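You operate a simulated robot arm through the tools that you are given. There is no shell and no other tool. Be economical: measure what you need, move in short steps, check, and stop when the job is done.

The job below is to be done with a simulated robot arm. You get a single attempt, and the scene is never put back.

## Task
Wind the clamp up and lay the purple block on the rails at the clamp bench's end.
Fine: its spacer goes back on the spacer rails; push the tray in again; other blocks and the pale spacer stay.

The check looks at the end state, three seconds after you hand in, the way a careful person would. Anything else that was tipped, shoved, dropped, spilled or broken makes it a failure.

## Robot
A 7-joint arm with a two-finger parallel gripper on a trunk, on a base that drives. Base frame: it is fixed to the floor where the robot stands at the start and does not move with it; the origin is under the middle of the robot, x ahead of it, y to its left, z up. Units: m, degrees, N and s.
With the tool pointing down near the work surface it reaches from about 0.28 to 0.72 m from the robot's upright axis, wherever it stands. Its first joint turns from -166.0 to 166.0 degrees. Places, roughly: clamp tray [0.8, 0, 0.9]; rails at the end of the clamp bench [1.2, 0.3, 0.9]; spacer rails [0.6, -0.3, 0.9]. Payload 1.57 kg.
The TCP is the grasp point between the finger pads, 0.03 m short of the fingertips. In the tool frame z runs along the fingers and y along their closing line. Largest opening 0.08 m; finger width 0.017, thickness 0.012; the body of the gripper, 0.04 by 0.082 m, starts 0.08 m behind the TCP.
Orientation is that of the tool frame in the base frame, as a unit quaternion [x, y, z, w]. With the fingers straight down and closing along the base's y, the tool's x points along the base's -x, its y along +y and its z along -z.

## Interface
- The arm moves only by the tool apply_moves. Its argument "rows" is a list of rows, each a list of 7 numbers: the gripper command, from -1 (shut) to 1 (fully open), values between in proportion, then the shift along the tool's x, y, z in units of 150 mm (1.0 is 150 mm), then the turn, a rotation vector about the tool's x, y, z in units of 180 degrees (1.0 is 180 degrees). In form: [[gripper, x, y, z, wx, wy, wz], ...]. A call has 1 to 20 rows; each row is the pose to reach, as a shift and turn from the pose commanded when the call began, along the tool's axes at that moment. A call with a number of a shift or a turn outside -1 to 1 is refused whole. Each row takes 0.2 s and may step no farther than 0.05 m and 8.6 degrees from the row before; otherwise, or with a gripper value out of range, the whole call is refused. Where a pose cannot be reached the arm comes as near as it can. A force on the tool above 40 N (or 10 N above the force at the start of the call, whichever is more), or a blocked arm, ends the call early, and 0.2 s more pass. Each finger travels about 0.072 m/s and halts on what it meets, pressing with about 23 N; the grip force reading is that of the motor and also rises with nothing between the fingers. The clock runs only during rows and for 0.2 s after the last one: add rows that repeat a pose to give the fingers time. It gives the time, the measured TCP pose, the force on the tool (base axes), the opening and the grip force at its end, in the units of the frame above (readings bear some noise), with the torque about the TCP (base axes, N m) and any sound that the robot's microphone picked up.
- Cameras (640 x 400 px; columns grow to the right, rows downward): "scene" is now at [-0.0007, 0.1243, 1.4293]; the picture's right is [-0.18, -0.98, 0.00], its down [-0.48, 0.09, -0.87] and it looks along [0.86, -0.16, -0.49] (base axes); focal length 294 px, centre (320, 200). "wrist" rides on the gripper at [0.072, -0.007, -0.122] in the tool frame; the picture's right is [0.09, 1.00, 0.00], its down [-0.84, 0.08, -0.54] and it looks along [-0.54, 0.05, 0.84] (tool axes); focal length 238 px, centre (320, 200). There is no depth. A picture from a camera that has moved, and an enlarged one, comes with that camera's place and axes in the base frame and with its lens.
- grab_frame(camera): a new picture of that camera. The clock stands still meanwhile.
- slide_trunk(by): slides the trunk up (or, below 0, down) by that many m; the arm and the scene camera ride with it, the base frame stays. It gives what a move gives, with no picture.
- base_move(legs): drives the robot by 1 to 6 legs, each [ahead, left, turn to the left] in m, m and degrees, along the robot's own axes; the way and the turn of a leg run together, so that a leg with both is an arc; at most 1.5 m and 180 degrees a leg. The arm and the cameras ride along, it lands a little off, and it stops where it bumps. It gives what a move gives.
- head_to(pan, tilt): turns the head with the scene camera to pan (to the left, within 86 degrees either way) and tilt (down, from -29 to 69), counted from straight ahead of the robot. It gives what a move gives.
- inspect(camera, box): a new picture of the part [left, top, right, bottom] of that camera's present view, enlarged. The clock stands still meanwhile.
- finish_job(): hands the job in; it is judged then, once.

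Work in short steps. Places have to be worked out from the pictures, the camera data and where the tool is seen: move nearer, look again, correct. Check each grasp and each placing, and mend what went wrong. You have 120 turns and 78 pictures in all, those below and enlarged ones among them. Open the gripper and draw the arm clear of the work before you hand the job in, unless the task says otherwise; then end with one line.

The tools are called by a JSON object that holds its "name" and its "arguments". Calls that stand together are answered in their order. apply_moves: Moves the arm, as the interface text tells. Its arguments: {"type":"object","properties":{"rows":{"type":"array"}},"required":["rows"]} The other tools are called the same way: slide_trunk (by) slides the trunk up or down; base_move (legs) drives the base; head_to (pan, tilt) turns the head that bears the scene camera; grab_frame (camera) takes a picture; inspect (camera, box) takes an enlarged picture of a part of a camera's view; finish_job () hands the job in.

At the start:

```text
time: 0.0
tcp_pos: [0.3949, -0.1135, 1.0011]
ee_rot: [0.0, 1.0, 0.001, -0.001]
wrist_force: [-0.1, -0.8, -0.7]
torque: [0.02, -0.01, 0.01]
gripper_width: 0.0802
grip_force: 0.1
trunk travel left (down, up): [-0.075, 0.04]
robot x, y, heading: [-0.0005, 0.0033, -0.0]
head pan, tilt: [-10.3, 29.1]
```

scene: 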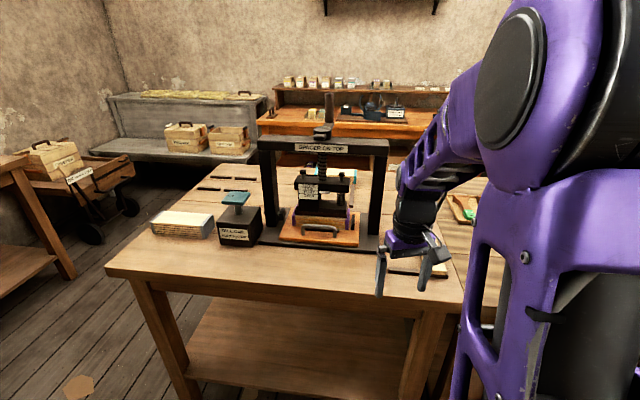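
wrist: 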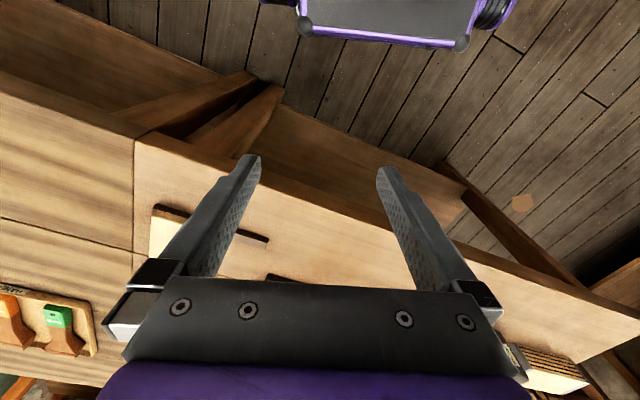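

The clamp press stands ahead, with labels on it. I look closer at the clamp and its surroundings.

{"name": "inspect", "arguments": {"camera": "scene", "box": [230, 110, 410, 270]}}

{"name": "inspect", "arguments": {"camera": "scene", "box": [140, 150, 300, 260]}}

```text
2.50 times, centred on (320, 190) of scene
camera zoom: at [-0.0007, 0.1243, 1.4293], right [-0.18, -0.98, 0.0], down [-0.48, 0.09, -0.87], along [0.86, -0.16, -0.49], focal length 736 px, centre (320, 225)
```

zoom: 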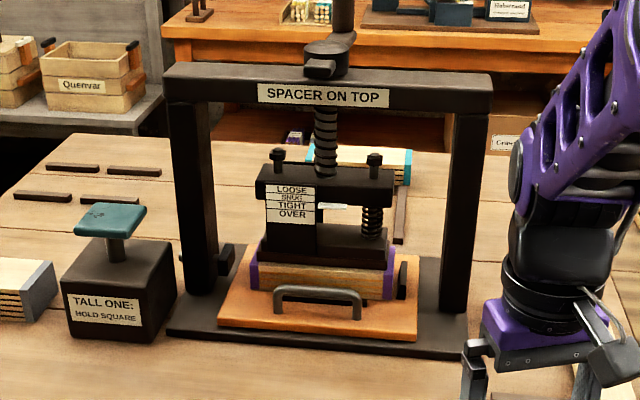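

```text
3.64 times, centred on (220, 205) of scene
camera zoom: at [-0.0007, 0.1243, 1.4293], right [-0.18, -0.98, 0.0], down [-0.48, 0.09, -0.87], along [0.86, -0.16, -0.49], focal length 1070 px, centre (684, 182)
```

zoom: 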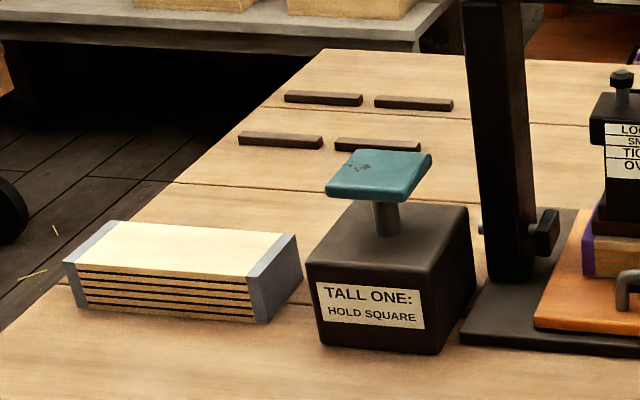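

The press has a screw with a hand bar on top and a gauge, and the purple block sits in the tray. I zoom on the screw head and gauge.

{"name": "inspect", "arguments": {"camera": "scene", "box": [290, 85, 370, 135]}}

{"name": "inspect", "arguments": {"camera": "scene", "box": [275, 160, 375, 250]}}

{"name": "head_to", "arguments": {"pan": -35, "tilt": 40}}

{"name": "grab_frame", "arguments": {"camera": "scene"}}

```text
8.00 times, centred on (330, 110) of scene
camera zoom: at [-0.0007, 0.1243, 1.4293], right [-0.18, -0.98, 0.0], down [-0.48, 0.09, -0.87], along [0.86, -0.16, -0.49], focal length 2355 px, centre (240, 920)
```

zoom: 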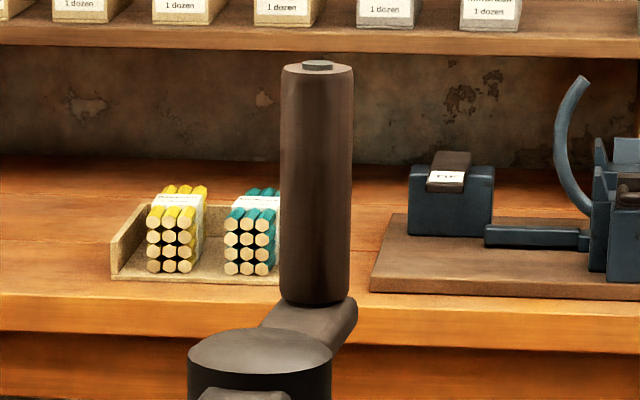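

```text
4.44 times, centred on (325, 205) of scene
camera zoom: at [-0.0007, 0.1243, 1.4293], right [-0.18, -0.98, 0.0], down [-0.48, 0.09, -0.87], along [0.86, -0.16, -0.49], focal length 1308 px, centre (298, 178)
```

zoom: 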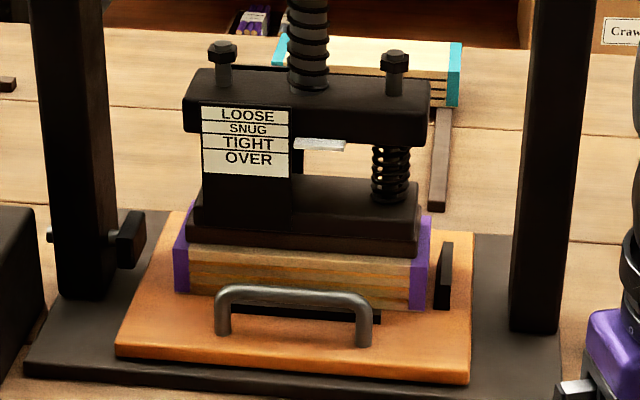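

```text
time: 0.9
tcp_pos: [0.3964, -0.1145, 0.9996]
ee_rot: [0.0, 1.0, 0.0, -0.001]
wrist_force: [0.0, 0.1, 0.9]
torque: [0.0, 0.03, 0.0]
gripper_width: 0.0799
grip_force: 0.0
trunk travel left (down, up): [-0.075, 0.04]
robot x, y, heading: [-0.0001, 0.0006, 0.2]
head pan, tilt: [-35.0, 40.0]
```

```text
71 pictures are left
camera scene: at [-0.0203, 0.0919, 1.4125], right [-0.57, -0.82, 0.0], down [-0.53, 0.37, -0.77], along [0.63, -0.44, -0.64], focal length 294 px, centre (320, 200)
```

scene: 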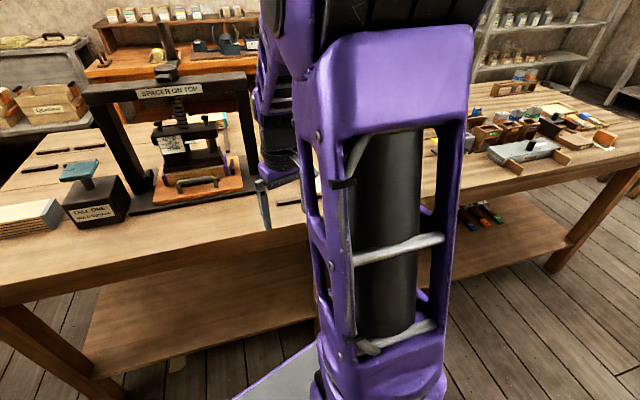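

The press has a crank with an upright knob. I lift the arm and bring it to the right to view the spacer rails with the wrist camera.

{"name": "apply_moves", "arguments": {"rows": [[1, 0, -0.2, -0.2, 0, 0, 0], [1, 0, -0.4, -0.4, 0, 0, 0], [1, 0, -0.6, -0.6, 0, 0, 0], [1, 0, -0.8, -0.8, 0, 0, 0], [1, 0, -0.9, -1, 0, 0, 0]]}}

{"name": "grab_frame", "arguments": {"camera": "wrist"}}

{"name": "head_to", "arguments": {"pan": -5, "tilt": 35}}

{"name": "grab_frame", "arguments": {"camera": "scene"}}

```text
time: 2.1
tcp_pos: [0.3958, -0.25, 1.1507]
ee_rot: [0.0, 1.0, 0.0, 0.0]
wrist_force: [-0.2, 0.3, 0.4]
torque: [0.0, 0.04, -0.02]
gripper_width: 0.0799
grip_force: 0.1
trunk travel left (down, up): [-0.075, 0.04]
robot x, y, heading: [-0.0002, 0.0008, 0.1]
head pan, tilt: [-35.0, 40.0]
```

```text
70 pictures are left
camera wrist: at [0.3252, -0.2562, 1.2716], right [-0.09, 1.0, 0.0], down [0.84, 0.08, 0.54], along [0.54, 0.05, -0.84], focal length 238 px, centre (320, 200)
```

wrist: 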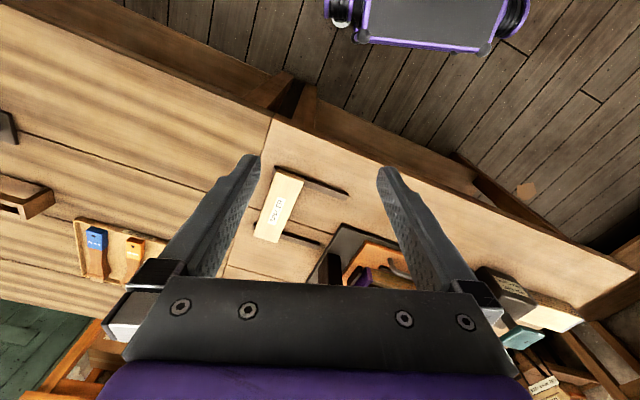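

```text
time: 3.0
tcp_pos: [0.3963, -0.2485, 1.15]
ee_rot: [0.0, 1.0, 0.0, 0.0]
wrist_force: [0.1, 0.9, 0.3]
torque: [0.05, -0.04, 0.03]
gripper_width: 0.0799
grip_force: 0.1
trunk travel left (down, up): [-0.075, 0.04]
robot x, y, heading: [-0.0012, -0.0004, -0.1]
head pan, tilt: [-5.0, 35.0]
```

```text
69 pictures are left
camera scene: at [-0.0023, 0.1329, 1.42], right [-0.09, -1.0, 0.0], down [-0.57, 0.05, -0.82], along [0.82, -0.07, -0.57], focal length 294 px, centre (320, 200)
```

scene: 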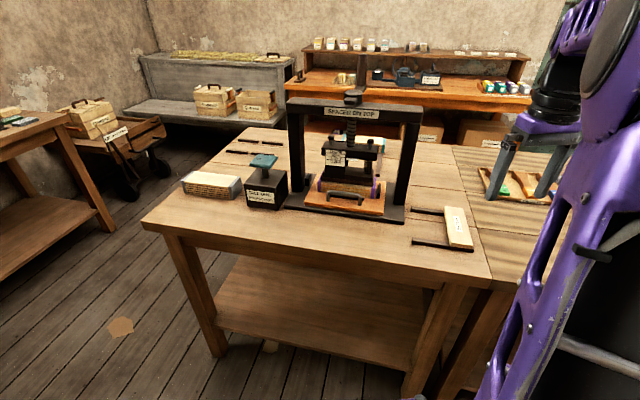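

Now the rails with the pale spacer are visible at right. I zoom in on both rails and the clamp.

{"name": "inspect", "arguments": {"camera": "scene", "box": [270, 80, 490, 260]}}

{"name": "inspect", "arguments": {"camera": "scene", "box": [300, 130, 400, 220]}}

{"name": "inspect", "arguments": {"camera": "scene", "box": [170, 120, 300, 220]}}

```text
2.22 times, centred on (380, 170) of scene
camera zoom: at [-0.0023, 0.1329, 1.42], right [-0.09, -1.0, 0.0], down [-0.57, 0.05, -0.82], along [0.82, -0.07, -0.57], focal length 654 px, centre (187, 267)
```

zoom: 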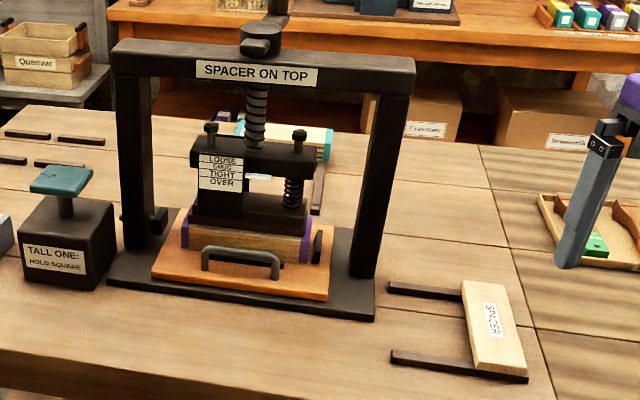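

```text
4.44 times, centred on (350, 175) of scene
camera zoom: at [-0.0023, 0.1329, 1.42], right [-0.09, -1.0, 0.0], down [-0.57, 0.05, -0.82], along [0.82, -0.07, -0.57], focal length 1308 px, centre (187, 311)
```

zoom: 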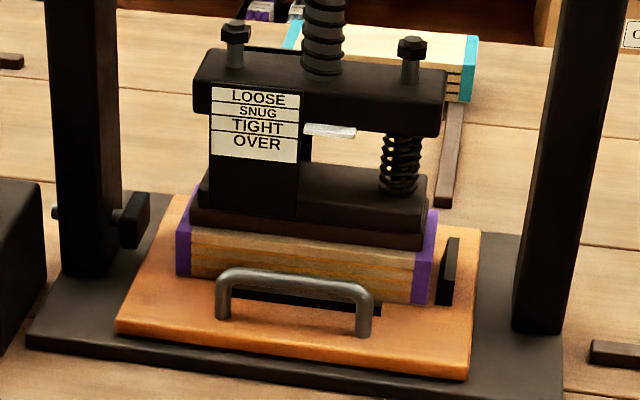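

```text
4.00 times, centred on (235, 170) of scene
camera zoom: at [-0.0023, 0.1329, 1.42], right [-0.09, -1.0, 0.0], down [-0.57, 0.05, -0.82], along [0.82, -0.07, -0.57], focal length 1177 px, centre (660, 320)
```

zoom: 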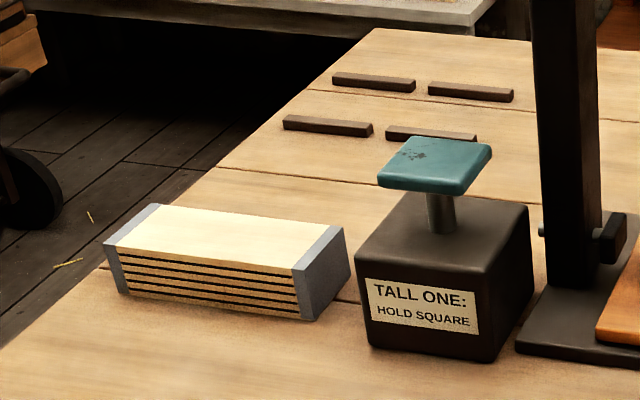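

The bench is turned about −19° to the robot: spacer rails are near (0.6,-0.3), with the top at about 0.87. The clamp screw is near (0.84,-0.04) with its crank at about z 1.2. I turn square to the bench and shift left in line with the clamp.

{"name": "base_move", "arguments": {"legs": [[0, 0, -19], [0.1, 0.24, 0]]}}

{"name": "head_to", "arguments": {"pan": 0, "tilt": 40}}

{"name": "grab_frame", "arguments": {"camera": "scene"}}

{"name": "grab_frame", "arguments": {"camera": "wrist"}}

```text
time: 7.0
tcp_pos: [0.4662, -0.1723, 1.1494]
ee_rot: [0.165, 0.986, 0.0, 0.001]
wrist_force: [0.3, 0.8, -0.4]
torque: [-0.03, -0.01, -0.01]
gripper_width: 0.0801
grip_force: 0.0
trunk travel left (down, up): [-0.075, 0.04]
robot x, y, heading: [0.1711, 0.1941, -19.0]
head pan, tilt: [-5.0, 35.0]
```

```text
time: 7.7
tcp_pos: [0.4656, -0.1719, 1.1495]
ee_rot: [0.167, 0.986, 0.001, -0.001]
wrist_force: [0.3, 0.1, -0.1]
torque: [0.02, 0.03, 0.0]
gripper_width: 0.0798
grip_force: 0.1
trunk travel left (down, up): [-0.075, 0.04]
robot x, y, heading: [0.1711, 0.1927, -19.0]
head pan, tilt: [0.0, 40.0]
```

```text
65 pictures are left
camera scene: at [0.2129, 0.3279, 1.4125], right [-0.33, -0.95, 0.0], down [-0.61, 0.21, -0.77], along [0.72, -0.25, -0.64], focal length 294 px, centre (320, 200)
```

scene: 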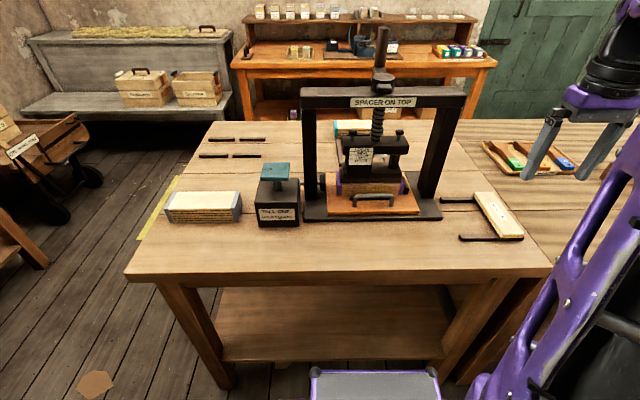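

```text
64 pictures are left
camera wrist: at [0.3958, -0.1543, 1.2713], right [0.24, 0.97, 0.0], down [0.82, -0.2, 0.54], along [0.53, -0.13, -0.84], focal length 238 px, centre (320, 200)
```

wrist: 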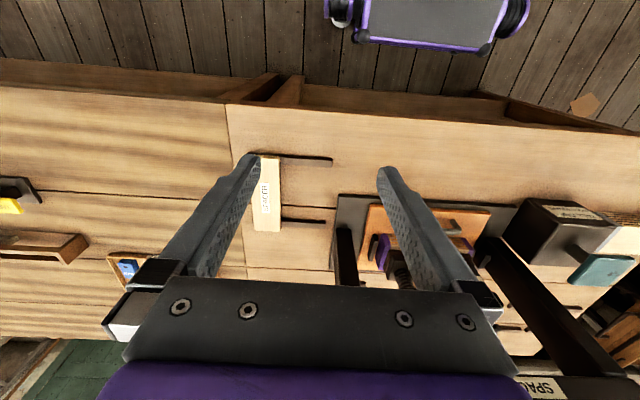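

We are square now, and in the robot's frame the clamp is at lateral 0. The bench edge is at about 0.40, the base front at about 0.32, the screw near x 0.74, and the crank knob around (0.80,-0.01) at z 1.19 to 1.275. I drive ahead 5 cm and bring the arm in front of the crank, tilting the tool forward.

{"name": "base_move", "arguments": {"legs": [[0.05, 0, 0]]}}

{"name": "apply_moves", "arguments": {"rows": [[1, 0, 0.25, -0.15, 0, 0, 0], [1, 0, 0.5, -0.3, 0, 0, 0], [1, 0, 0.75, -0.45, 0, 0, 0], [1, 0, 1, -0.6, 0, 0, 0]]}}

{"name": "apply_moves", "arguments": {"rows": [[1, -0.03, 0.06, 0, 0, -0.045, 0], [1, -0.06, 0.12, 0, 0, -0.09, 0], [1, -0.09, 0.18, 0, 0, -0.135, 0], [1, -0.12, 0.24, 0, 0, -0.18, 0], [1, -0.15, 0.3, 0, 0, -0.225, 0], [1, -0.18, 0.36, 0, 0, -0.27, 0], [1, -0.21, 0.42, 0, 0, -0.315, 0], [1, -0.24, 0.48, 0, 0, -0.36, 0], [1, -0.27, 0.54, 0, 0, -0.4, 0]]}}

{"name": "grab_frame", "arguments": {"camera": "wrist"}}

{"name": "grab_frame", "arguments": {"camera": "scene"}}

```text
time: 8.6
tcp_pos: [0.512, -0.1885, 1.1506]
ee_rot: [0.167, 0.986, 0.0, 0.0]
wrist_force: [0.5, -0.4, 0.0]
torque: [-0.01, 0.01, 0.01]
gripper_width: 0.0799
grip_force: 0.1
trunk travel left (down, up): [-0.075, 0.04]
robot x, y, heading: [0.2173, 0.1774, -18.7]
head pan, tilt: [0.0, 40.0]
```

```text
time: 9.6
tcp_pos: [0.5613, -0.0462, 1.2408]
ee_rot: [0.167, 0.986, 0.0, 0.0]
wrist_force: [-0.1, -0.9, 0.5]
torque: [0.0, 0.01, 0.03]
gripper_width: 0.08
grip_force: 0.1
trunk travel left (down, up): [-0.075, 0.04]
robot x, y, heading: [0.2195, 0.175, -18.9]
head pan, tilt: [0.0, 40.0]
```

```text
time: 10.6
tcp_pos: [0.6106, -0.0331, 1.1649]
ee_rot: [0.169, 0.968, -0.021, 0.185]
wrist_force: [-0.4, 0.9, -0.1]
torque: [-0.01, 0.02, -0.01]
gripper_width: 0.0802
grip_force: 0.1
trunk travel left (down, up): [-0.075, 0.04]
robot x, y, heading: [0.2185, 0.1792, -18.9]
head pan, tilt: [0.0, 40.0]
stopped in row 5: the arm was blocked; the commanded pose is now the measured one
```

```text
63 pictures are left
camera wrist: at [0.5039, -0.0035, 1.252], right [0.25, 0.97, -0.01], down [0.57, -0.14, 0.81], along [0.78, -0.21, -0.58], focal length 238 px, centre (320, 200)
```

wrist: 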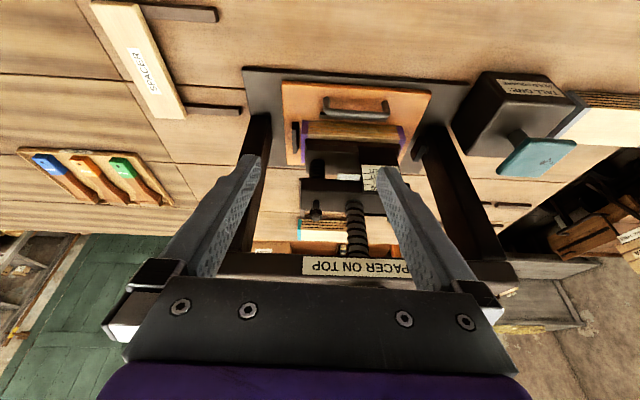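

```text
62 pictures are left
camera scene: at [0.2538, 0.2886, 1.4271], right [-0.56, -0.83, 0.0], down [-0.42, 0.29, -0.86], along [0.71, -0.48, -0.51], focal length 294 px, centre (320, 200)
```

scene: 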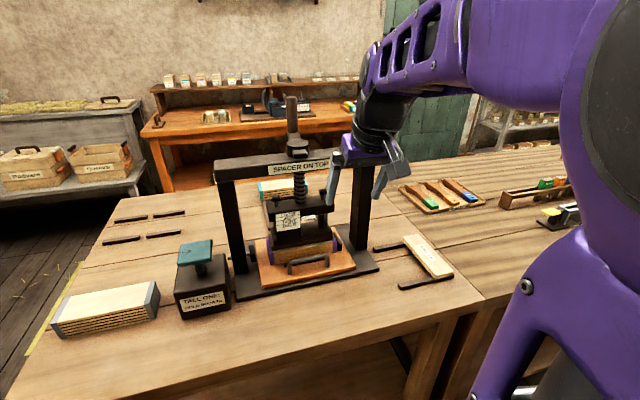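

The arm was blocked: it seems to have pushed the head, since the scene camera's axis no longer matches pan 0. I back the arm away to the right and untilt it.

{"name": "apply_moves", "arguments": {"rows": [[1, 0.05, -0.2, -0.05, 0, 0, 0], [1, 0.1, -0.4, -0.1, 0, 0.04, 0], [1, 0.15, -0.6, -0.2, 0, 0.08, 0], [1, 0.2, -0.8, -0.3, 0, 0.11, 0]]}}

{"name": "head_to", "arguments": {"pan": 0, "tilt": 35}}

{"name": "grab_frame", "arguments": {"camera": "scene"}}

```text
time: 11.6
tcp_pos: [0.5276, -0.1308, 1.1997]
ee_rot: [0.169, 0.985, 0.007, 0.02]
wrist_force: [-0.8, 0.6, 0.9]
torque: [-0.01, -0.01, 0.0]
gripper_width: 0.0802
grip_force: 0.1
trunk travel left (down, up): [-0.075, 0.04]
robot x, y, heading: [0.2211, 0.1746, -19.1]
head pan, tilt: [0.0, 40.0]
```

```text
time: 12.3
tcp_pos: [0.5288, -0.13, 1.1977]
ee_rot: [0.169, 0.985, 0.007, 0.019]
wrist_force: [-1.1, -0.3, -0.3]
torque: [0.01, 0.02, -0.01]
gripper_width: 0.0801
grip_force: 0.1
trunk travel left (down, up): [-0.075, 0.04]
robot x, y, heading: [0.2174, 0.1786, -18.9]
head pan, tilt: [0.0, 35.0]
```

```text
61 pictures are left
camera scene: at [0.2624, 0.3108, 1.42], right [-0.33, -0.95, 0.0], down [-0.54, 0.19, -0.82], along [0.77, -0.27, -0.57], focal length 294 px, centre (320, 200)
```

scene: 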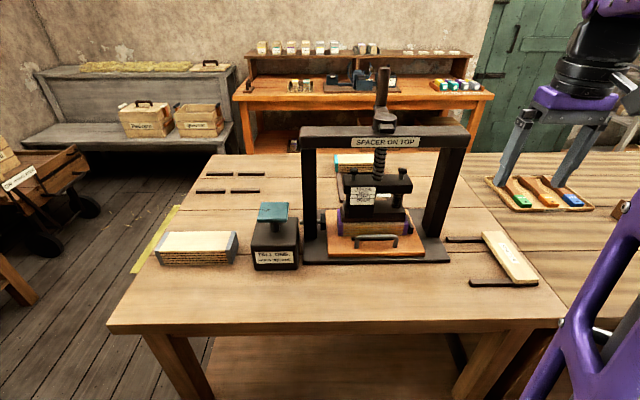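

The head is back and nothing was disturbed. The retracted elbow was the problem, so I extend the arm outward on the right first, tilting the tool, then move left.

{"name": "apply_moves", "arguments": {"rows": [[1, -0.2, 0, -0.08, 0, -0.04, 0], [1, -0.4, 0, -0.16, 0, -0.08, 0], [1, -0.6, 0, -0.24, 0, -0.12, 0], [1, -0.8, 0, -0.32, 0, -0.16, 0], [1, -0.95, 0, -0.4, 0, -0.2, 0]]}}

{"name": "grab_frame", "arguments": {"camera": "scene"}}

```text
time: 13.5
tcp_pos: [0.6617, -0.1779, 1.2634]
ee_rot: [0.162, 0.931, -0.045, 0.324]
wrist_force: [0.5, -1.0, -0.2]
torque: [-0.01, 0.01, 0.01]
gripper_width: 0.0799
grip_force: 0.0
trunk travel left (down, up): [-0.075, 0.04]
robot x, y, heading: [0.2178, 0.175, -19.1]
head pan, tilt: [0.0, 35.0]
```

```text
60 pictures are left
camera scene: at [0.2624, 0.3108, 1.4201], right [-0.33, -0.95, 0.0], down [-0.54, 0.19, -0.82], along [0.77, -0.27, -0.57], focal length 294 px, centre (320, 200)
```

scene: 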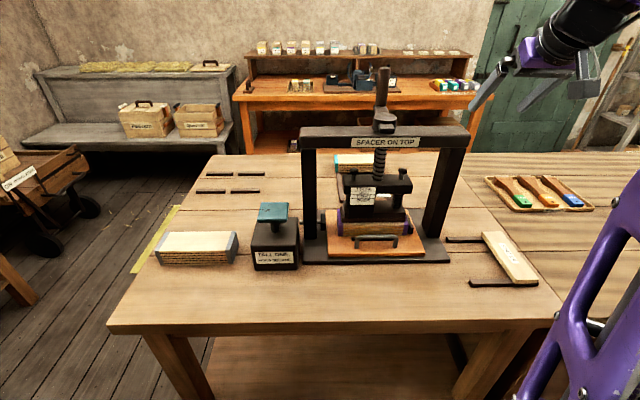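

The arm clears the head this way. I move left and tilt further, then look with the wrist camera.

{"name": "apply_moves", "arguments": {"rows": [[1, 0, 0.15, 0, 0, -0.04, 0], [1, 0, 0.3, 0, 0, -0.08, 0], [1, 0, 0.45, 0, 0, -0.12, 0], [1, 0, 0.6, 0, 0, -0.15, 0]]}}

{"name": "grab_frame", "arguments": {"camera": "wrist"}}

{"name": "grab_frame", "arguments": {"camera": "scene"}}

```text
time: 14.5
tcp_pos: [0.6918, -0.0979, 1.2546]
ee_rot: [0.151, 0.834, -0.082, 0.524]
wrist_force: [-0.1, -0.4, 0.2]
torque: [-0.02, -0.01, -0.02]
gripper_width: 0.0801
grip_force: 0.0
trunk travel left (down, up): [-0.075, 0.04]
robot x, y, heading: [0.2176, 0.177, -19.0]
head pan, tilt: [0.0, 35.0]
```

```text
59 pictures are left
camera wrist: at [0.5575, -0.0554, 1.2428], right [0.3, 0.95, -0.06], down [-0.1, 0.09, 0.99], along [0.95, -0.29, 0.12], focal length 238 px, centre (320, 200)
```

wrist: 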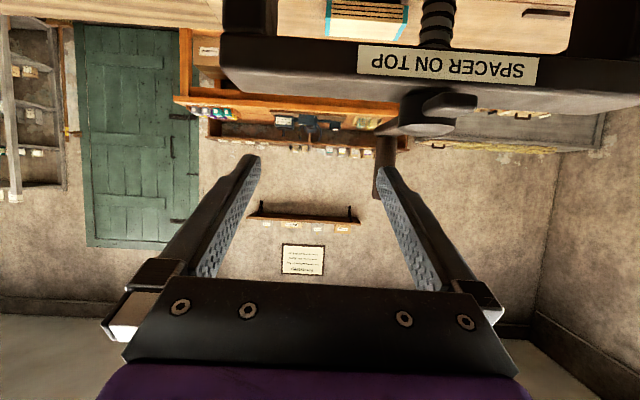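

```text
58 pictures are left
camera scene: at [0.2506, 0.2825, 1.4315], right [-0.62, -0.78, 0.0], down [-0.36, 0.29, -0.89], along [0.69, -0.55, -0.47], focal length 294 px, centre (320, 200)
```

scene: 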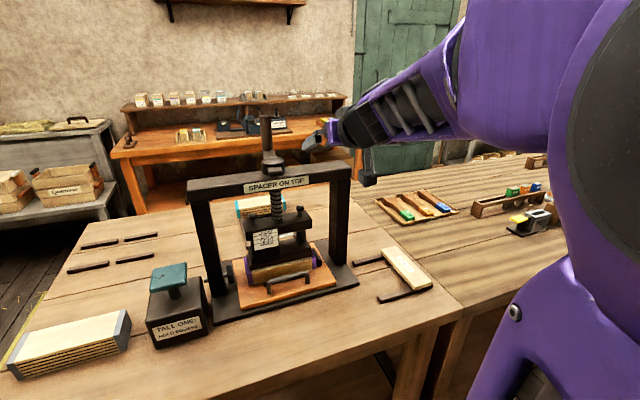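

Triangulating, the hub is at about (0.803,-0.030,1.185) and the knob at about (0.893,-0.068,1.237), so the crank radius is about 0.095. The arm leans on the head when reaching straight ahead, so I back off to the right and drive 0.2 m left to keep the work on the arm's right side.

{"name": "apply_moves", "arguments": {"rows": [[1, 0, -0.2, -0.1, 0, 0, 0], [1, 0, -0.4, -0.3, 0, 0, 0], [1, 0, -0.65, -0.5, 0, 0, 0], [1, 0, -0.9, -0.6, 0, 0, 0]]}}

{"name": "base_move", "arguments": {"legs": [[0, 0.2, 0]]}}

{"name": "head_to", "arguments": {"pan": -20, "tilt": 35}}

{"name": "grab_frame", "arguments": {"camera": "scene"}}

```text
time: 15.5
tcp_pos: [0.5701, -0.1918, 1.2998]
ee_rot: [0.145, 0.83, -0.081, 0.532]
wrist_force: [0.1, 0.0, -0.2]
torque: [0.01, -0.01, 0.01]
gripper_width: 0.08
grip_force: 0.0
trunk travel left (down, up): [-0.075, 0.04]
robot x, y, heading: [0.2182, 0.1759, -18.8]
head pan, tilt: [0.0, 35.0]
```

```text
time: 18.1
tcp_pos: [0.6343, -0.0026, 1.2977]
ee_rot: [0.146, 0.83, -0.081, 0.532]
wrist_force: [0.0, -0.3, 0.7]
torque: [-0.02, -0.04, -0.04]
gripper_width: 0.08
grip_force: 0.1
trunk travel left (down, up): [-0.075, 0.04]
robot x, y, heading: [0.2861, 0.3672, -19.0]
head pan, tilt: [0.0, 35.0]
```

```text
time: 18.9
tcp_pos: [0.6358, -0.0019, 1.2989]
ee_rot: [0.146, 0.83, -0.081, 0.532]
wrist_force: [0.2, -0.8, -0.4]
torque: [0.0, -0.02, 0.0]
gripper_width: 0.0801
grip_force: 0.0
trunk travel left (down, up): [-0.075, 0.04]
robot x, y, heading: [0.2857, 0.3654, -19.1]
head pan, tilt: [-20.0, 35.0]
```

```text
57 pictures are left
camera scene: at [0.3014, 0.4595, 1.4274], right [-0.78, -0.63, 0.0], down [-0.32, 0.39, -0.86], along [0.54, -0.67, -0.5], focal length 294 px, centre (320, 200)
```

scene: 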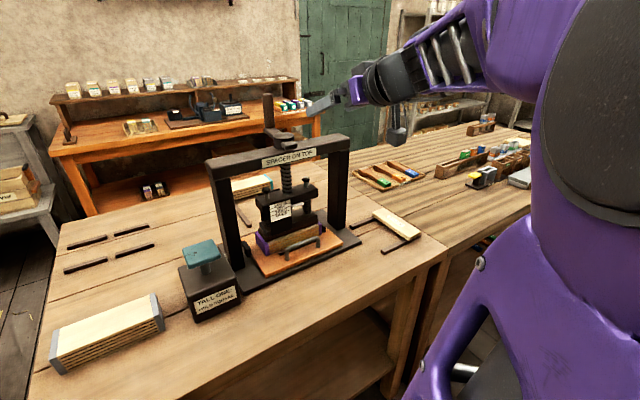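

The head still gets nudged a bit, but its reported pose is usable. I raise the trunk to lower the elbow relative to the head, then aim for the knob's height.

{"name": "slide_trunk", "arguments": {"by": 0.04}}

{"name": "apply_moves", "arguments": {"rows": [[1, 0.02, 0.05, 0.2, 0, -0.02, 0], [1, -0.03, 0.1, 0.45, 0, -0.02, 0], [1, -0.14, 0.14, 0.6, 0, -0.02, 0], [1, -0.3, 0.14, 0.8, 0, -0.02, 0]]}}

{"name": "grab_frame", "arguments": {"camera": "wrist"}}

{"name": "grab_frame", "arguments": {"camera": "scene"}}

```text
time: 19.7
tcp_pos: [0.6346, -0.0026, 1.3377]
ee_rot: [0.146, 0.83, -0.081, 0.531]
wrist_force: [-0.1, 0.1, 0.9]
torque: [-0.01, 0.0, -0.01]
gripper_width: 0.0799
grip_force: 0.0
trunk travel left (down, up): [-0.115, 0.0]
robot x, y, heading: [0.2823, 0.368, -19.3]
head pan, tilt: [-20.0, 35.0]
```

```text
time: 20.7
tcp_pos: [0.7612, -0.0256, 1.3291]
ee_rot: [0.144, 0.813, -0.087, 0.557]
wrist_force: [0.1, 0.1, 0.5]
torque: [0.0, 0.03, 0.03]
gripper_width: 0.0801
grip_force: 0.1
trunk travel left (down, up): [-0.115, 0.0]
robot x, y, heading: [0.2833, 0.366, -19.2]
head pan, tilt: [-20.0, 35.0]
```

```text
56 pictures are left
camera wrist: at [0.6288, 0.0154, 1.3057], right [0.3, 0.95, -0.07], down [-0.17, 0.12, 0.98], along [0.94, -0.28, 0.2], focal length 238 px, centre (320, 200)
```

wrist: 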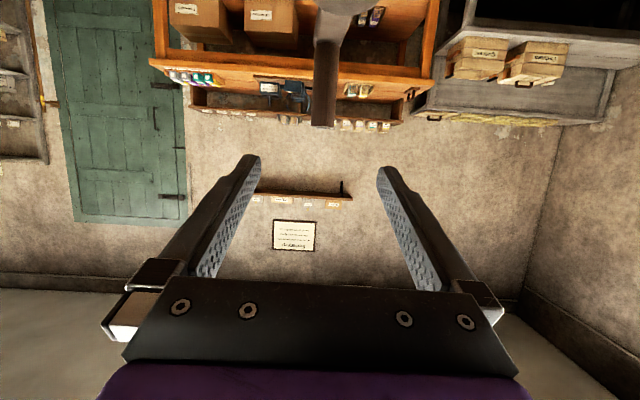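

```text
55 pictures are left
camera scene: at [0.3128, 0.4743, 1.46], right [-0.63, -0.78, 0.0], down [-0.45, 0.36, -0.82], along [0.64, -0.52, -0.57], focal length 294 px, centre (320, 200)
```

scene: 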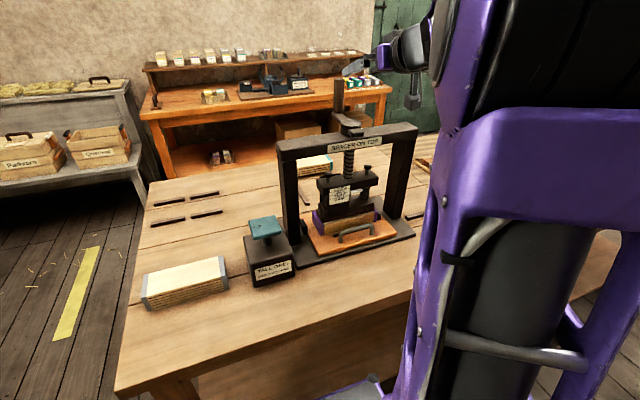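

Knob refined: about (0.898,-0.070), from z 1.19 to 1.28, and laterally aligned with the open fingers. I lower to z 1.245, then advance onto the knob.

{"name": "apply_moves", "arguments": {"rows": [[1, -0.22, 0.02, 0.17, 0, 0, 0], [1, -0.44, 0.02, 0.35, 0, 0, 0], [1, -0.65, 0.02, 0.52, 0, 0, 0]]}}

{"name": "apply_moves", "arguments": {"rows": [[1, -0.1, 0, 0.25, 0, 0, 0], [1, -0.225, 0, 0.556, 0, 0, 0]]}}

{"name": "grab_frame", "arguments": {"camera": "wrist"}}

{"name": "grab_frame", "arguments": {"camera": "scene"}}

```text
time: 21.5
tcp_pos: [0.8658, -0.0591, 1.3913]
ee_rot: [0.145, 0.813, -0.086, 0.557]
wrist_force: [0.1, 0.4, 1.2]
torque: [0.0, -0.01, 0.01]
gripper_width: 0.0799
grip_force: 0.1
trunk travel left (down, up): [-0.115, 0.0]
robot x, y, heading: [0.2816, 0.3676, -19.2]
head pan, tilt: [-20.0, 35.0]
```

```text
time: 22.1
tcp_pos: [0.9507, -0.0896, 1.3895]
ee_rot: [0.144, 0.813, -0.086, 0.557]
wrist_force: [-0.4, 0.5, 0.6]
torque: [0.04, 0.04, -0.01]
gripper_width: 0.0799
grip_force: 0.1
trunk travel left (down, up): [-0.115, 0.0]
robot x, y, heading: [0.2841, 0.3674, -18.8]
head pan, tilt: [-20.0, 35.0]
```

```text
54 pictures are left
camera wrist: at [0.8176, -0.0488, 1.3661], right [0.3, 0.95, -0.06], down [-0.17, 0.12, 0.98], along [0.94, -0.28, 0.2], focal length 238 px, centre (320, 200)
```

wrist: 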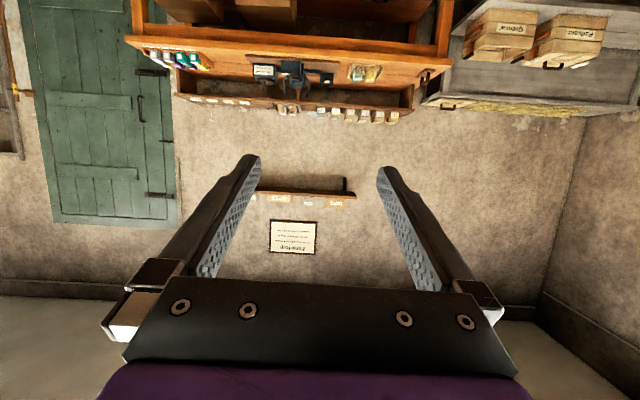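

```text
53 pictures are left
camera scene: at [0.3133, 0.4738, 1.4601], right [-0.63, -0.78, 0.0], down [-0.45, 0.36, -0.82], along [0.64, -0.52, -0.57], focal length 294 px, centre (320, 200)
```

scene: 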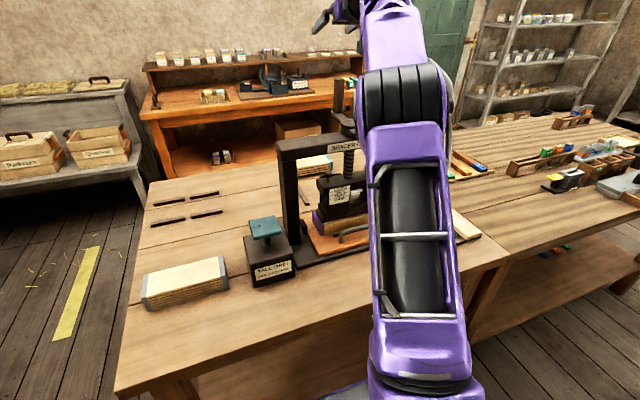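

I had the sign wrong: when tilted, tool x points down, so the move went up, without harm. The TCP is just above and beyond the knob, so I draw back 5.5 cm and reduce the tilt to about 45°. Then I can descend over the knob with the wrist camera clear.

{"name": "apply_moves", "arguments": {"rows": [[1, 0.045, 0, -0.11, 0, 0.043, 0], [1, 0.09, 0, -0.22, 0, 0.085, 0], [1, 0.137, 0, -0.34, 0, 0.128, 0], [1, 0.137, 0, -0.34, 0, 0.128, 0]]}}

{"name": "grab_frame", "arguments": {"camera": "wrist"}}

```text
time: 23.1
tcp_pos: [0.8877, -0.0556, 1.3749]
ee_rot: [0.158, 0.908, -0.056, 0.384]
wrist_force: [0.4, 0.1, -0.3]
torque: [0.0, 0.01, -0.01]
gripper_width: 0.0797
grip_force: 0.1
out of reach, approached as far as the arm can: row 2, 3, 4
trunk travel left (down, up): [-0.115, 0.0]
robot x, y, heading: [0.2855, 0.3681, -19.2]
head pan, tilt: [-20.0, 35.0]
```

```text
52 pictures are left
camera wrist: at [0.7564, -0.0174, 1.4078], right [0.27, 0.96, -0.05], down [0.21, -0.01, 0.98], along [0.94, -0.27, -0.2], focal length 238 px, centre (320, 200)
```

wrist: 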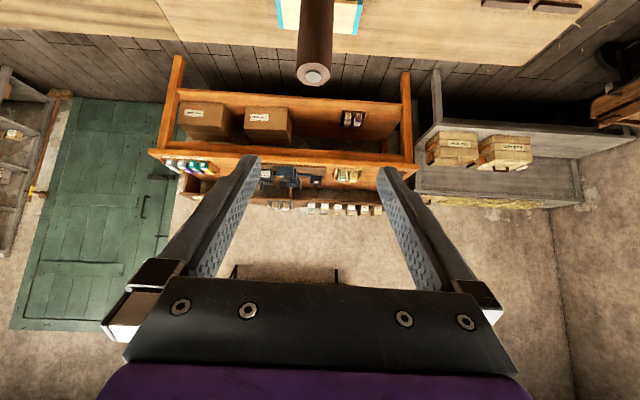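

The knob's top agrees at about (0.90,-0.070). I correct 1.6 cm ahead and 1 cm right, then descend so the knob comes between the fingers.

{"name": "apply_moves", "arguments": {"rows": [[1, -0.065, -0.064, 0.065, 0, 0, 0], [1, 0.1, -0.064, 0.22, 0, 0, 0], [1, 0.25, -0.064, 0.38, 0, 0, 0], [1, 0.4, -0.064, 0.53, 0, 0, 0], [1, 0.553, -0.064, 0.673, 0, 0, 0], [1, 0.553, -0.064, 0.673, 0, 0, 0]]}}

{"name": "grab_frame", "arguments": {"camera": "wrist"}}

{"name": "grab_frame", "arguments": {"camera": "scene"}}

```text
time: 24.5
tcp_pos: [0.9, -0.0684, 1.2431]
ee_rot: [0.158, 0.908, -0.055, 0.383]
wrist_force: [-0.3, 1.0, 1.5]
torque: [-0.01, 0.0, -0.01]
gripper_width: 0.0801
grip_force: 0.2
out of reach, approached as far as the arm can: row 1
trunk travel left (down, up): [-0.115, 0.0]
robot x, y, heading: [0.2855, 0.3663, -19.2]
head pan, tilt: [-20.0, 35.0]
```

```text
51 pictures are left
camera wrist: at [0.7682, -0.0303, 1.2763], right [0.27, 0.96, -0.05], down [0.21, -0.01, 0.98], along [0.94, -0.27, -0.2], focal length 238 px, centre (320, 200)
```

wrist: 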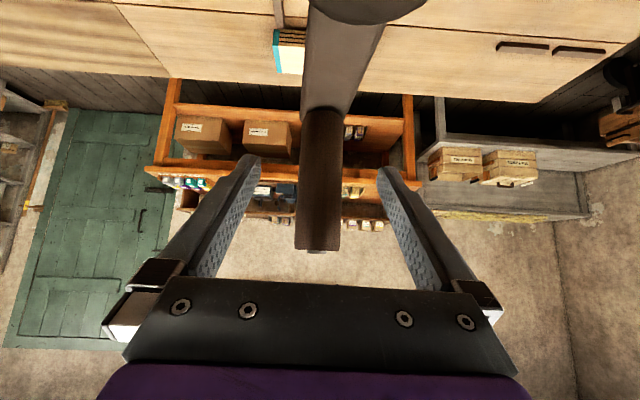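

```text
50 pictures are left
camera scene: at [0.313, 0.4742, 1.4601], right [-0.63, -0.78, 0.0], down [-0.45, 0.36, -0.82], along [0.64, -0.52, -0.57], focal length 294 px, centre (320, 200)
```

scene: 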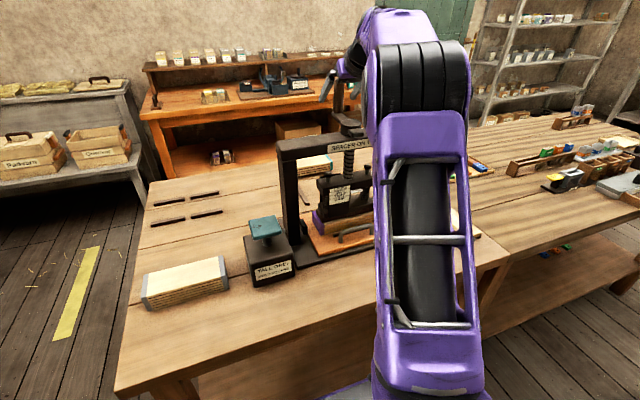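

The knob is neatly between the fingers. I close on it.

{"name": "apply_moves", "arguments": {"rows": [[0, 0, 0, 0, 0, 0, 0], [-0.5, 0, 0, 0, 0, 0, 0], [-1, 0, 0, 0, 0, 0, 0], [-1, 0, 0, 0, 0, 0, 0], [-1, 0, 0, 0, 0, 0, 0]]}}

```text
time: 25.7
tcp_pos: [0.8989, -0.0693, 1.2434]
ee_rot: [0.157, 0.909, -0.056, 0.383]
wrist_force: [-0.7, 2.0, -1.6]
torque: [-0.85, 0.15, 0.01]
gripper_width: 0.0279
grip_force: 38.2
trunk travel left (down, up): [-0.115, 0.0]
robot x, y, heading: [0.2841, 0.3667, -19.1]
head pan, tilt: [-20.0, 35.0]
```

It is gripped, the knob being about 28 mm thick. I turn counter-clockwise (from above) about 20° and watch the forces.

{"name": "apply_moves", "arguments": {"rows": [[-1, 0.001, 0.06, -0.001, 0, 0, 0], [-1, 0.004, 0.121, -0.004, 0, 0, 0], [-1, 0.011, 0.181, -0.011, 0, 0, 0], [-1, 0.022, 0.24, -0.0225, 0, 0, 0]]}}

```text
time: 26.7
tcp_pos: [0.9072, -0.0352, 1.2434]
ee_rot: [0.159, 0.908, -0.056, 0.383]
wrist_force: [0.2, -2.5, -3.9]
torque: [-1.05, -0.27, -0.03]
gripper_width: 0.0279
grip_force: 38.0
trunk travel left (down, up): [-0.115, 0.0]
robot x, y, heading: [0.284, 0.3663, -19.1]
head pan, tilt: [-20.0, 35.0]
```

It turns easily. I continue round to about 97°.

{"name": "apply_moves", "arguments": {"rows": [[-1, 0.033, 0.112, -0.033, 0, 0, 0], [-1, 0.0785, 0.215, -0.0797, 0, 0, 0], [-1, 0.136, 0.305, -0.138, 0, 0, 0], [-1, 0.204, 0.379, -0.207, 0, 0, 0], [-1, 0.28, 0.435, -0.284, 0, 0, 0], [-1, 0.361, 0.472, -0.366, 0, 0, 0], [-1, 0.446, 0.487, -0.452, 0, 0, 0], [-1, 0.531, 0.482, -0.539, 0, 0, 0]]}}

{"name": "inspect", "arguments": {"camera": "scene", "box": [270, 70, 430, 270]}}

```text
time: 28.5
tcp_pos: [0.8237, 0.0694, 1.2429]
ee_rot: [0.159, 0.909, -0.056, 0.382]
wrist_force: [1.2, -13.5, -16.3]
torque: [-1.06, -0.32, -0.1]
gripper_width: 0.0276
grip_force: 38.2
trunk travel left (down, up): [-0.115, 0.0]
robot x, y, heading: [0.2844, 0.3656, -18.9]
head pan, tilt: [-20.0, 35.0]
```

```text
2.00 times, centred on (350, 170) of scene
camera zoom: at [0.3142, 0.4721, 1.4601], right [-0.63, -0.78, 0.0], down [-0.45, 0.36, -0.82], along [0.64, -0.51, -0.58], focal length 589 px, centre (260, 260)
```

zoom: 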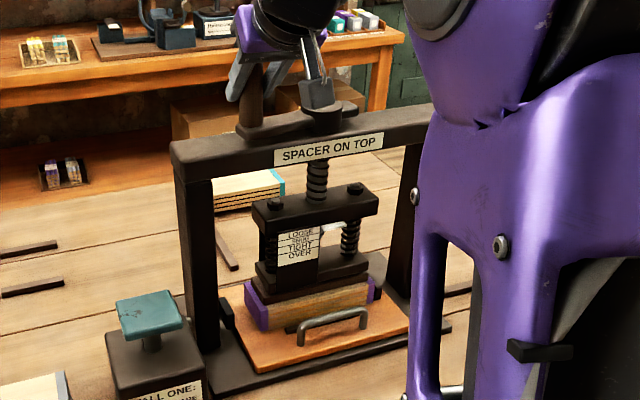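

There is a bit of inward and downward force now. I check the gauge pointer closely to confirm the direction.

{"name": "inspect", "arguments": {"camera": "scene", "box": [325, 155, 385, 225]}}

```text
5.71 times, centred on (355, 190) of scene
camera zoom: at [0.3142, 0.4721, 1.4601], right [-0.63, -0.78, 0.0], down [-0.45, 0.36, -0.82], along [0.64, -0.51, -0.58], focal length 1682 px, centre (120, 257)
```

zoom: 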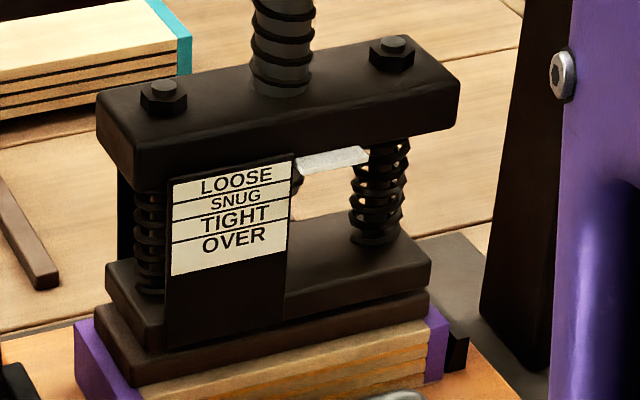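

The pointer is now at the very top, beyond LOOSE, so counter-clockwise is right. I continue round with a slightly corrected circle.

{"name": "apply_moves", "arguments": {"rows": [[-1, 0.076, -0.057, -0.077, 0, 0, 0], [-1, 0.154, -0.103, -0.156, 0, 0, 0], [-1, 0.225, -0.167, -0.228, 0, 0, 0], [-1, 0.287, -0.248, -0.291, 0, 0, 0], [-1, 0.338, -0.343, -0.343, 0, 0, 0], [-1, 0.377, -0.449, -0.382, 0, 0, 0], [-1, 0.402, -0.563, -0.408, 0, 0, 0], [-1, 0.413, -0.682, -0.419, 0, 0, 0], [-1, 0.4095, -0.801, -0.415, 0, 0, 0], [-1, 0.391, -0.919, -0.397, 0, 0, 0]]}}

{"name": "grab_frame", "arguments": {"camera": "scene"}}

```text
time: 30.6
tcp_pos: [0.7104, 0.0012, 1.2442]
ee_rot: [0.146, 0.91, -0.045, 0.384]
wrist_force: [4.4, 9.6, 0.2]
torque: [-0.48, 0.04, 0.09]
gripper_width: 0.0281
grip_force: 38.9
trunk travel left (down, up): [-0.115, 0.0]
robot x, y, heading: [0.2899, 0.3716, -18.8]
head pan, tilt: [-20.0, 35.0]
stopped in row 10: the force on the tool passed its limit at 45 N (the readings are from after the stop); the commanded pose is now the measured one
```

```text
47 pictures are left
camera scene: at [0.3134, 0.4762, 1.4601], right [-0.63, -0.78, 0.0], down [-0.45, 0.36, -0.82], along [0.64, -0.51, -0.57], focal length 294 px, centre (320, 200)
```

scene: 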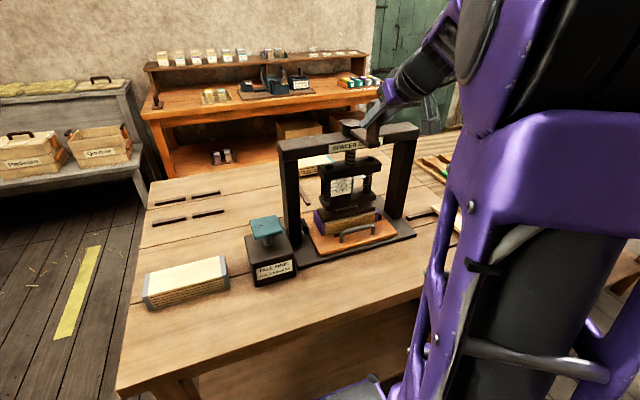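

The call stopped near half a turn. I look at whether the foot has lifted and what caused the force.

{"name": "inspect", "arguments": {"camera": "scene", "box": [300, 90, 420, 260]}}

{"name": "grab_frame", "arguments": {"camera": "wrist"}}

```text
2.35 times, centred on (360, 175) of scene
camera zoom: at [0.3134, 0.4762, 1.4601], right [-0.63, -0.78, 0.0], down [-0.45, 0.36, -0.82], along [0.64, -0.51, -0.57], focal length 693 px, centre (226, 259)
```

zoom: 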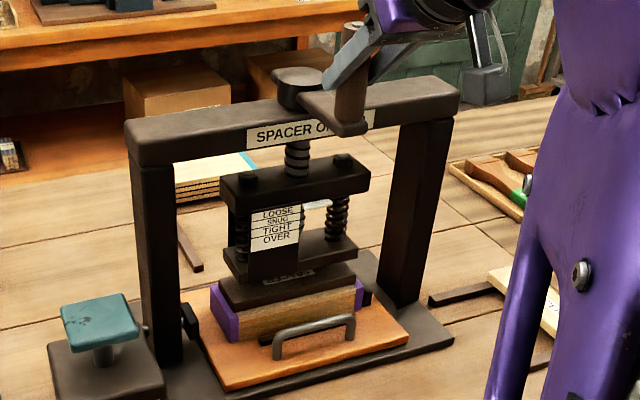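

```text
45 pictures are left
camera wrist: at [0.5777, 0.0357, 1.2772], right [0.24, 0.97, -0.03], down [0.21, -0.02, 0.98], along [0.95, -0.24, -0.2], focal length 238 px, centre (320, 200)
```

wrist: 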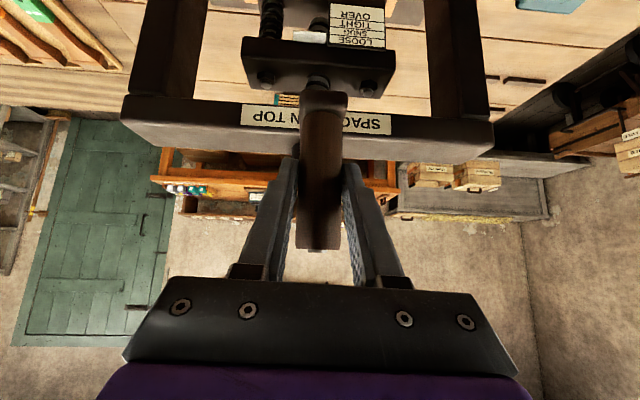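

The foot has lifted clear of the spacer, which shows its own SPACER label. I try a bit more winding with a refitted circle (centre (0.805,-0.034), radius 0.101) to gain clearance and see whether this was a stop.

{"name": "apply_moves", "arguments": {"rows": [[-1, -0.001, -0.058, 0.001, 0, 0, 0], [-1, -0.004, -0.117, 0.004, 0, 0, 0], [-1, -0.011, -0.174, 0.012, 0, 0, 0], [-1, -0.022, -0.231, 0.023, 0, 0, 0], [-1, -0.036, -0.286, 0.037, 0, 0, 0], [-1, -0.054, -0.339, 0.055, 0, 0, 0]]}}

```text
time: 31.1
tcp_pos: [0.7105, 0.0005, 1.2428]
ee_rot: [0.138, 0.913, -0.036, 0.383]
wrist_force: [-5.4, 14.8, 4.2]
torque: [-0.4, 0.39, 0.16]
gripper_width: 0.0281
grip_force: 38.5
trunk travel left (down, up): [-0.115, 0.0]
robot x, y, heading: [0.2858, 0.3685, -18.6]
head pan, tilt: [-20.0, 35.0]
stopped in row 2: the force on the tool passed its limit at 46 N (the readings are from after the stop); the commanded pose is now the measured one
```

Firmly blocked in that direction: it looks like the clamp's upper stop, with the foot up. I release the knob and withdraw along the tool.

{"name": "apply_moves", "arguments": {"rows": [[1, 0, 0, 0, 0, 0, 0], [1, 0, 0, 0, 0, 0, 0], [1, 0, 0, 0, 0, 0, 0], [1, 0, 0, -0.25, 0, 0, 0], [1, 0, 0, -0.5, 0, 0, 0], [1, 0, -0.2, -0.7, 0, 0, 0]]}}

{"name": "inspect", "arguments": {"camera": "scene", "box": [300, 90, 420, 260]}}

```text
time: 32.5
tcp_pos: [0.6284, -0.0136, 1.3154]
ee_rot: [0.142, 0.912, -0.037, 0.382]
wrist_force: [-0.1, 1.1, -0.9]
torque: [-0.01, -0.03, -0.02]
gripper_width: 0.08
grip_force: 0.1
trunk travel left (down, up): [-0.115, 0.0]
robot x, y, heading: [0.2824, 0.3711, -18.8]
head pan, tilt: [-20.0, 35.0]
```

```text
2.35 times, centred on (360, 175) of scene
camera zoom: at [0.3127, 0.4755, 1.46], right [-0.63, -0.78, 0.0], down [-0.45, 0.36, -0.82], along [0.64, -0.51, -0.57], focal length 693 px, centre (226, 259)
```

zoom: 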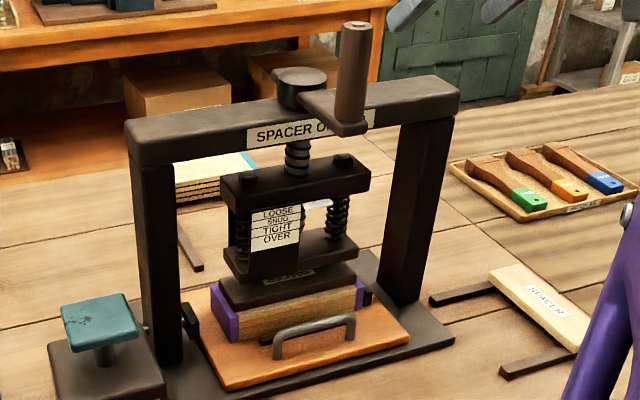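

The foot is clear. Next I pull the tray by its handle, whose bar is near (0.755,-0.02) at z about 0.90. I set the tool vertical, then yaw it 90° so the fingers close across the bar.

{"name": "apply_moves", "arguments": {"rows": [[1, 0, 0, 0, 0, 0.043, 0], [1, 0, 0, 0, 0, 0.086, 0], [1, 0, 0, 0, 0, 0.129, 0], [1, 0, 0, 0, 0, 0.172, 0], [1, 0, 0, 0, 0, 0.215, 0], [1, 0, 0, 0, 0, 0.252, 0]]}}

{"name": "apply_moves", "arguments": {"rows": [[1, 0, 0.03, 0.1, 0, 0, 0.045], [1, 0, 0.06, 0.2, 0, 0, 0.09], [1, 0, 0.09, 0.3, 0, 0, 0.135], [1, 0, 0.12, 0.4, 0, 0, 0.18], [1, 0, 0.15, 0.5, 0, 0, 0.225], [1, 0, 0.18, 0.6, 0, 0, 0.27], [1, 0, 0.21, 0.7, 0, 0, 0.315], [1, 0, 0.24, 0.8, 0, 0, 0.36], [1, 0, 0.27, 0.9, 0, 0, 0.405], [1, 0, 0.3, 1, 0, 0, 0.45], [1, 0, 0.3, 1, 0, 0, 0.495]]}}

{"name": "grab_frame", "arguments": {"camera": "wrist"}}

{"name": "grab_frame", "arguments": {"camera": "scene"}}

```text
time: 33.9
tcp_pos: [0.63, -0.013, 1.3151]
ee_rot: [0.145, 0.989, 0.02, 0.0]
wrist_force: [0.0, -0.4, 0.5]
torque: [-0.01, -0.01, 0.0]
gripper_width: 0.0799
grip_force: 0.1
trunk travel left (down, up): [-0.115, 0.0]
robot x, y, heading: [0.287, 0.3679, -18.8]
head pan, tilt: [-20.0, 35.0]
```

```text
time: 36.3
tcp_pos: [0.6439, 0.0352, 1.1674]
ee_rot: [0.798, 0.602, 0.015, -0.013]
wrist_force: [-0.3, 0.0, -0.4]
torque: [0.01, -0.03, 0.03]
gripper_width: 0.0799
grip_force: 0.0
trunk travel left (down, up): [-0.115, 0.0]
robot x, y, heading: [0.2863, 0.3681, -18.8]
head pan, tilt: [-20.0, 35.0]
```

```text
43 pictures are left
camera wrist: at [0.6565, 0.1022, 1.2911], right [0.98, -0.19, 0.0], down [-0.16, -0.85, 0.51], along [-0.09, -0.5, -0.86], focal length 238 px, centre (320, 200)
```

wrist: 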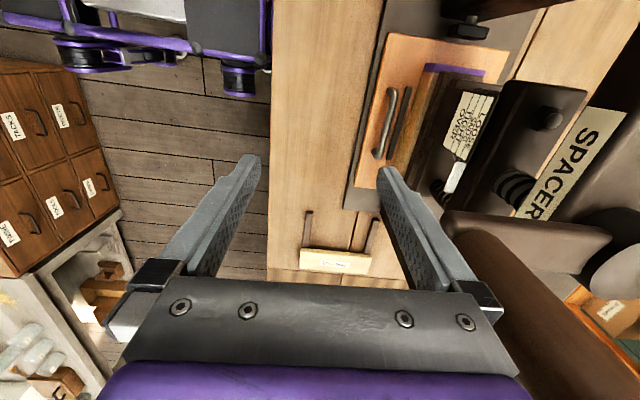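

```text
42 pictures are left
camera scene: at [0.3127, 0.4754, 1.4601], right [-0.63, -0.78, 0.0], down [-0.45, 0.36, -0.82], along [0.64, -0.51, -0.57], focal length 294 px, centre (320, 200)
```

scene: 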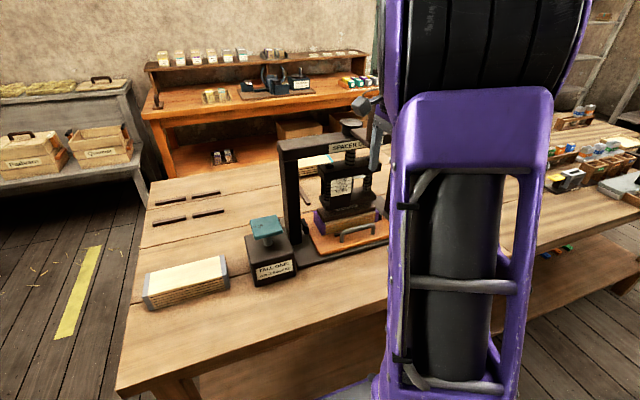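

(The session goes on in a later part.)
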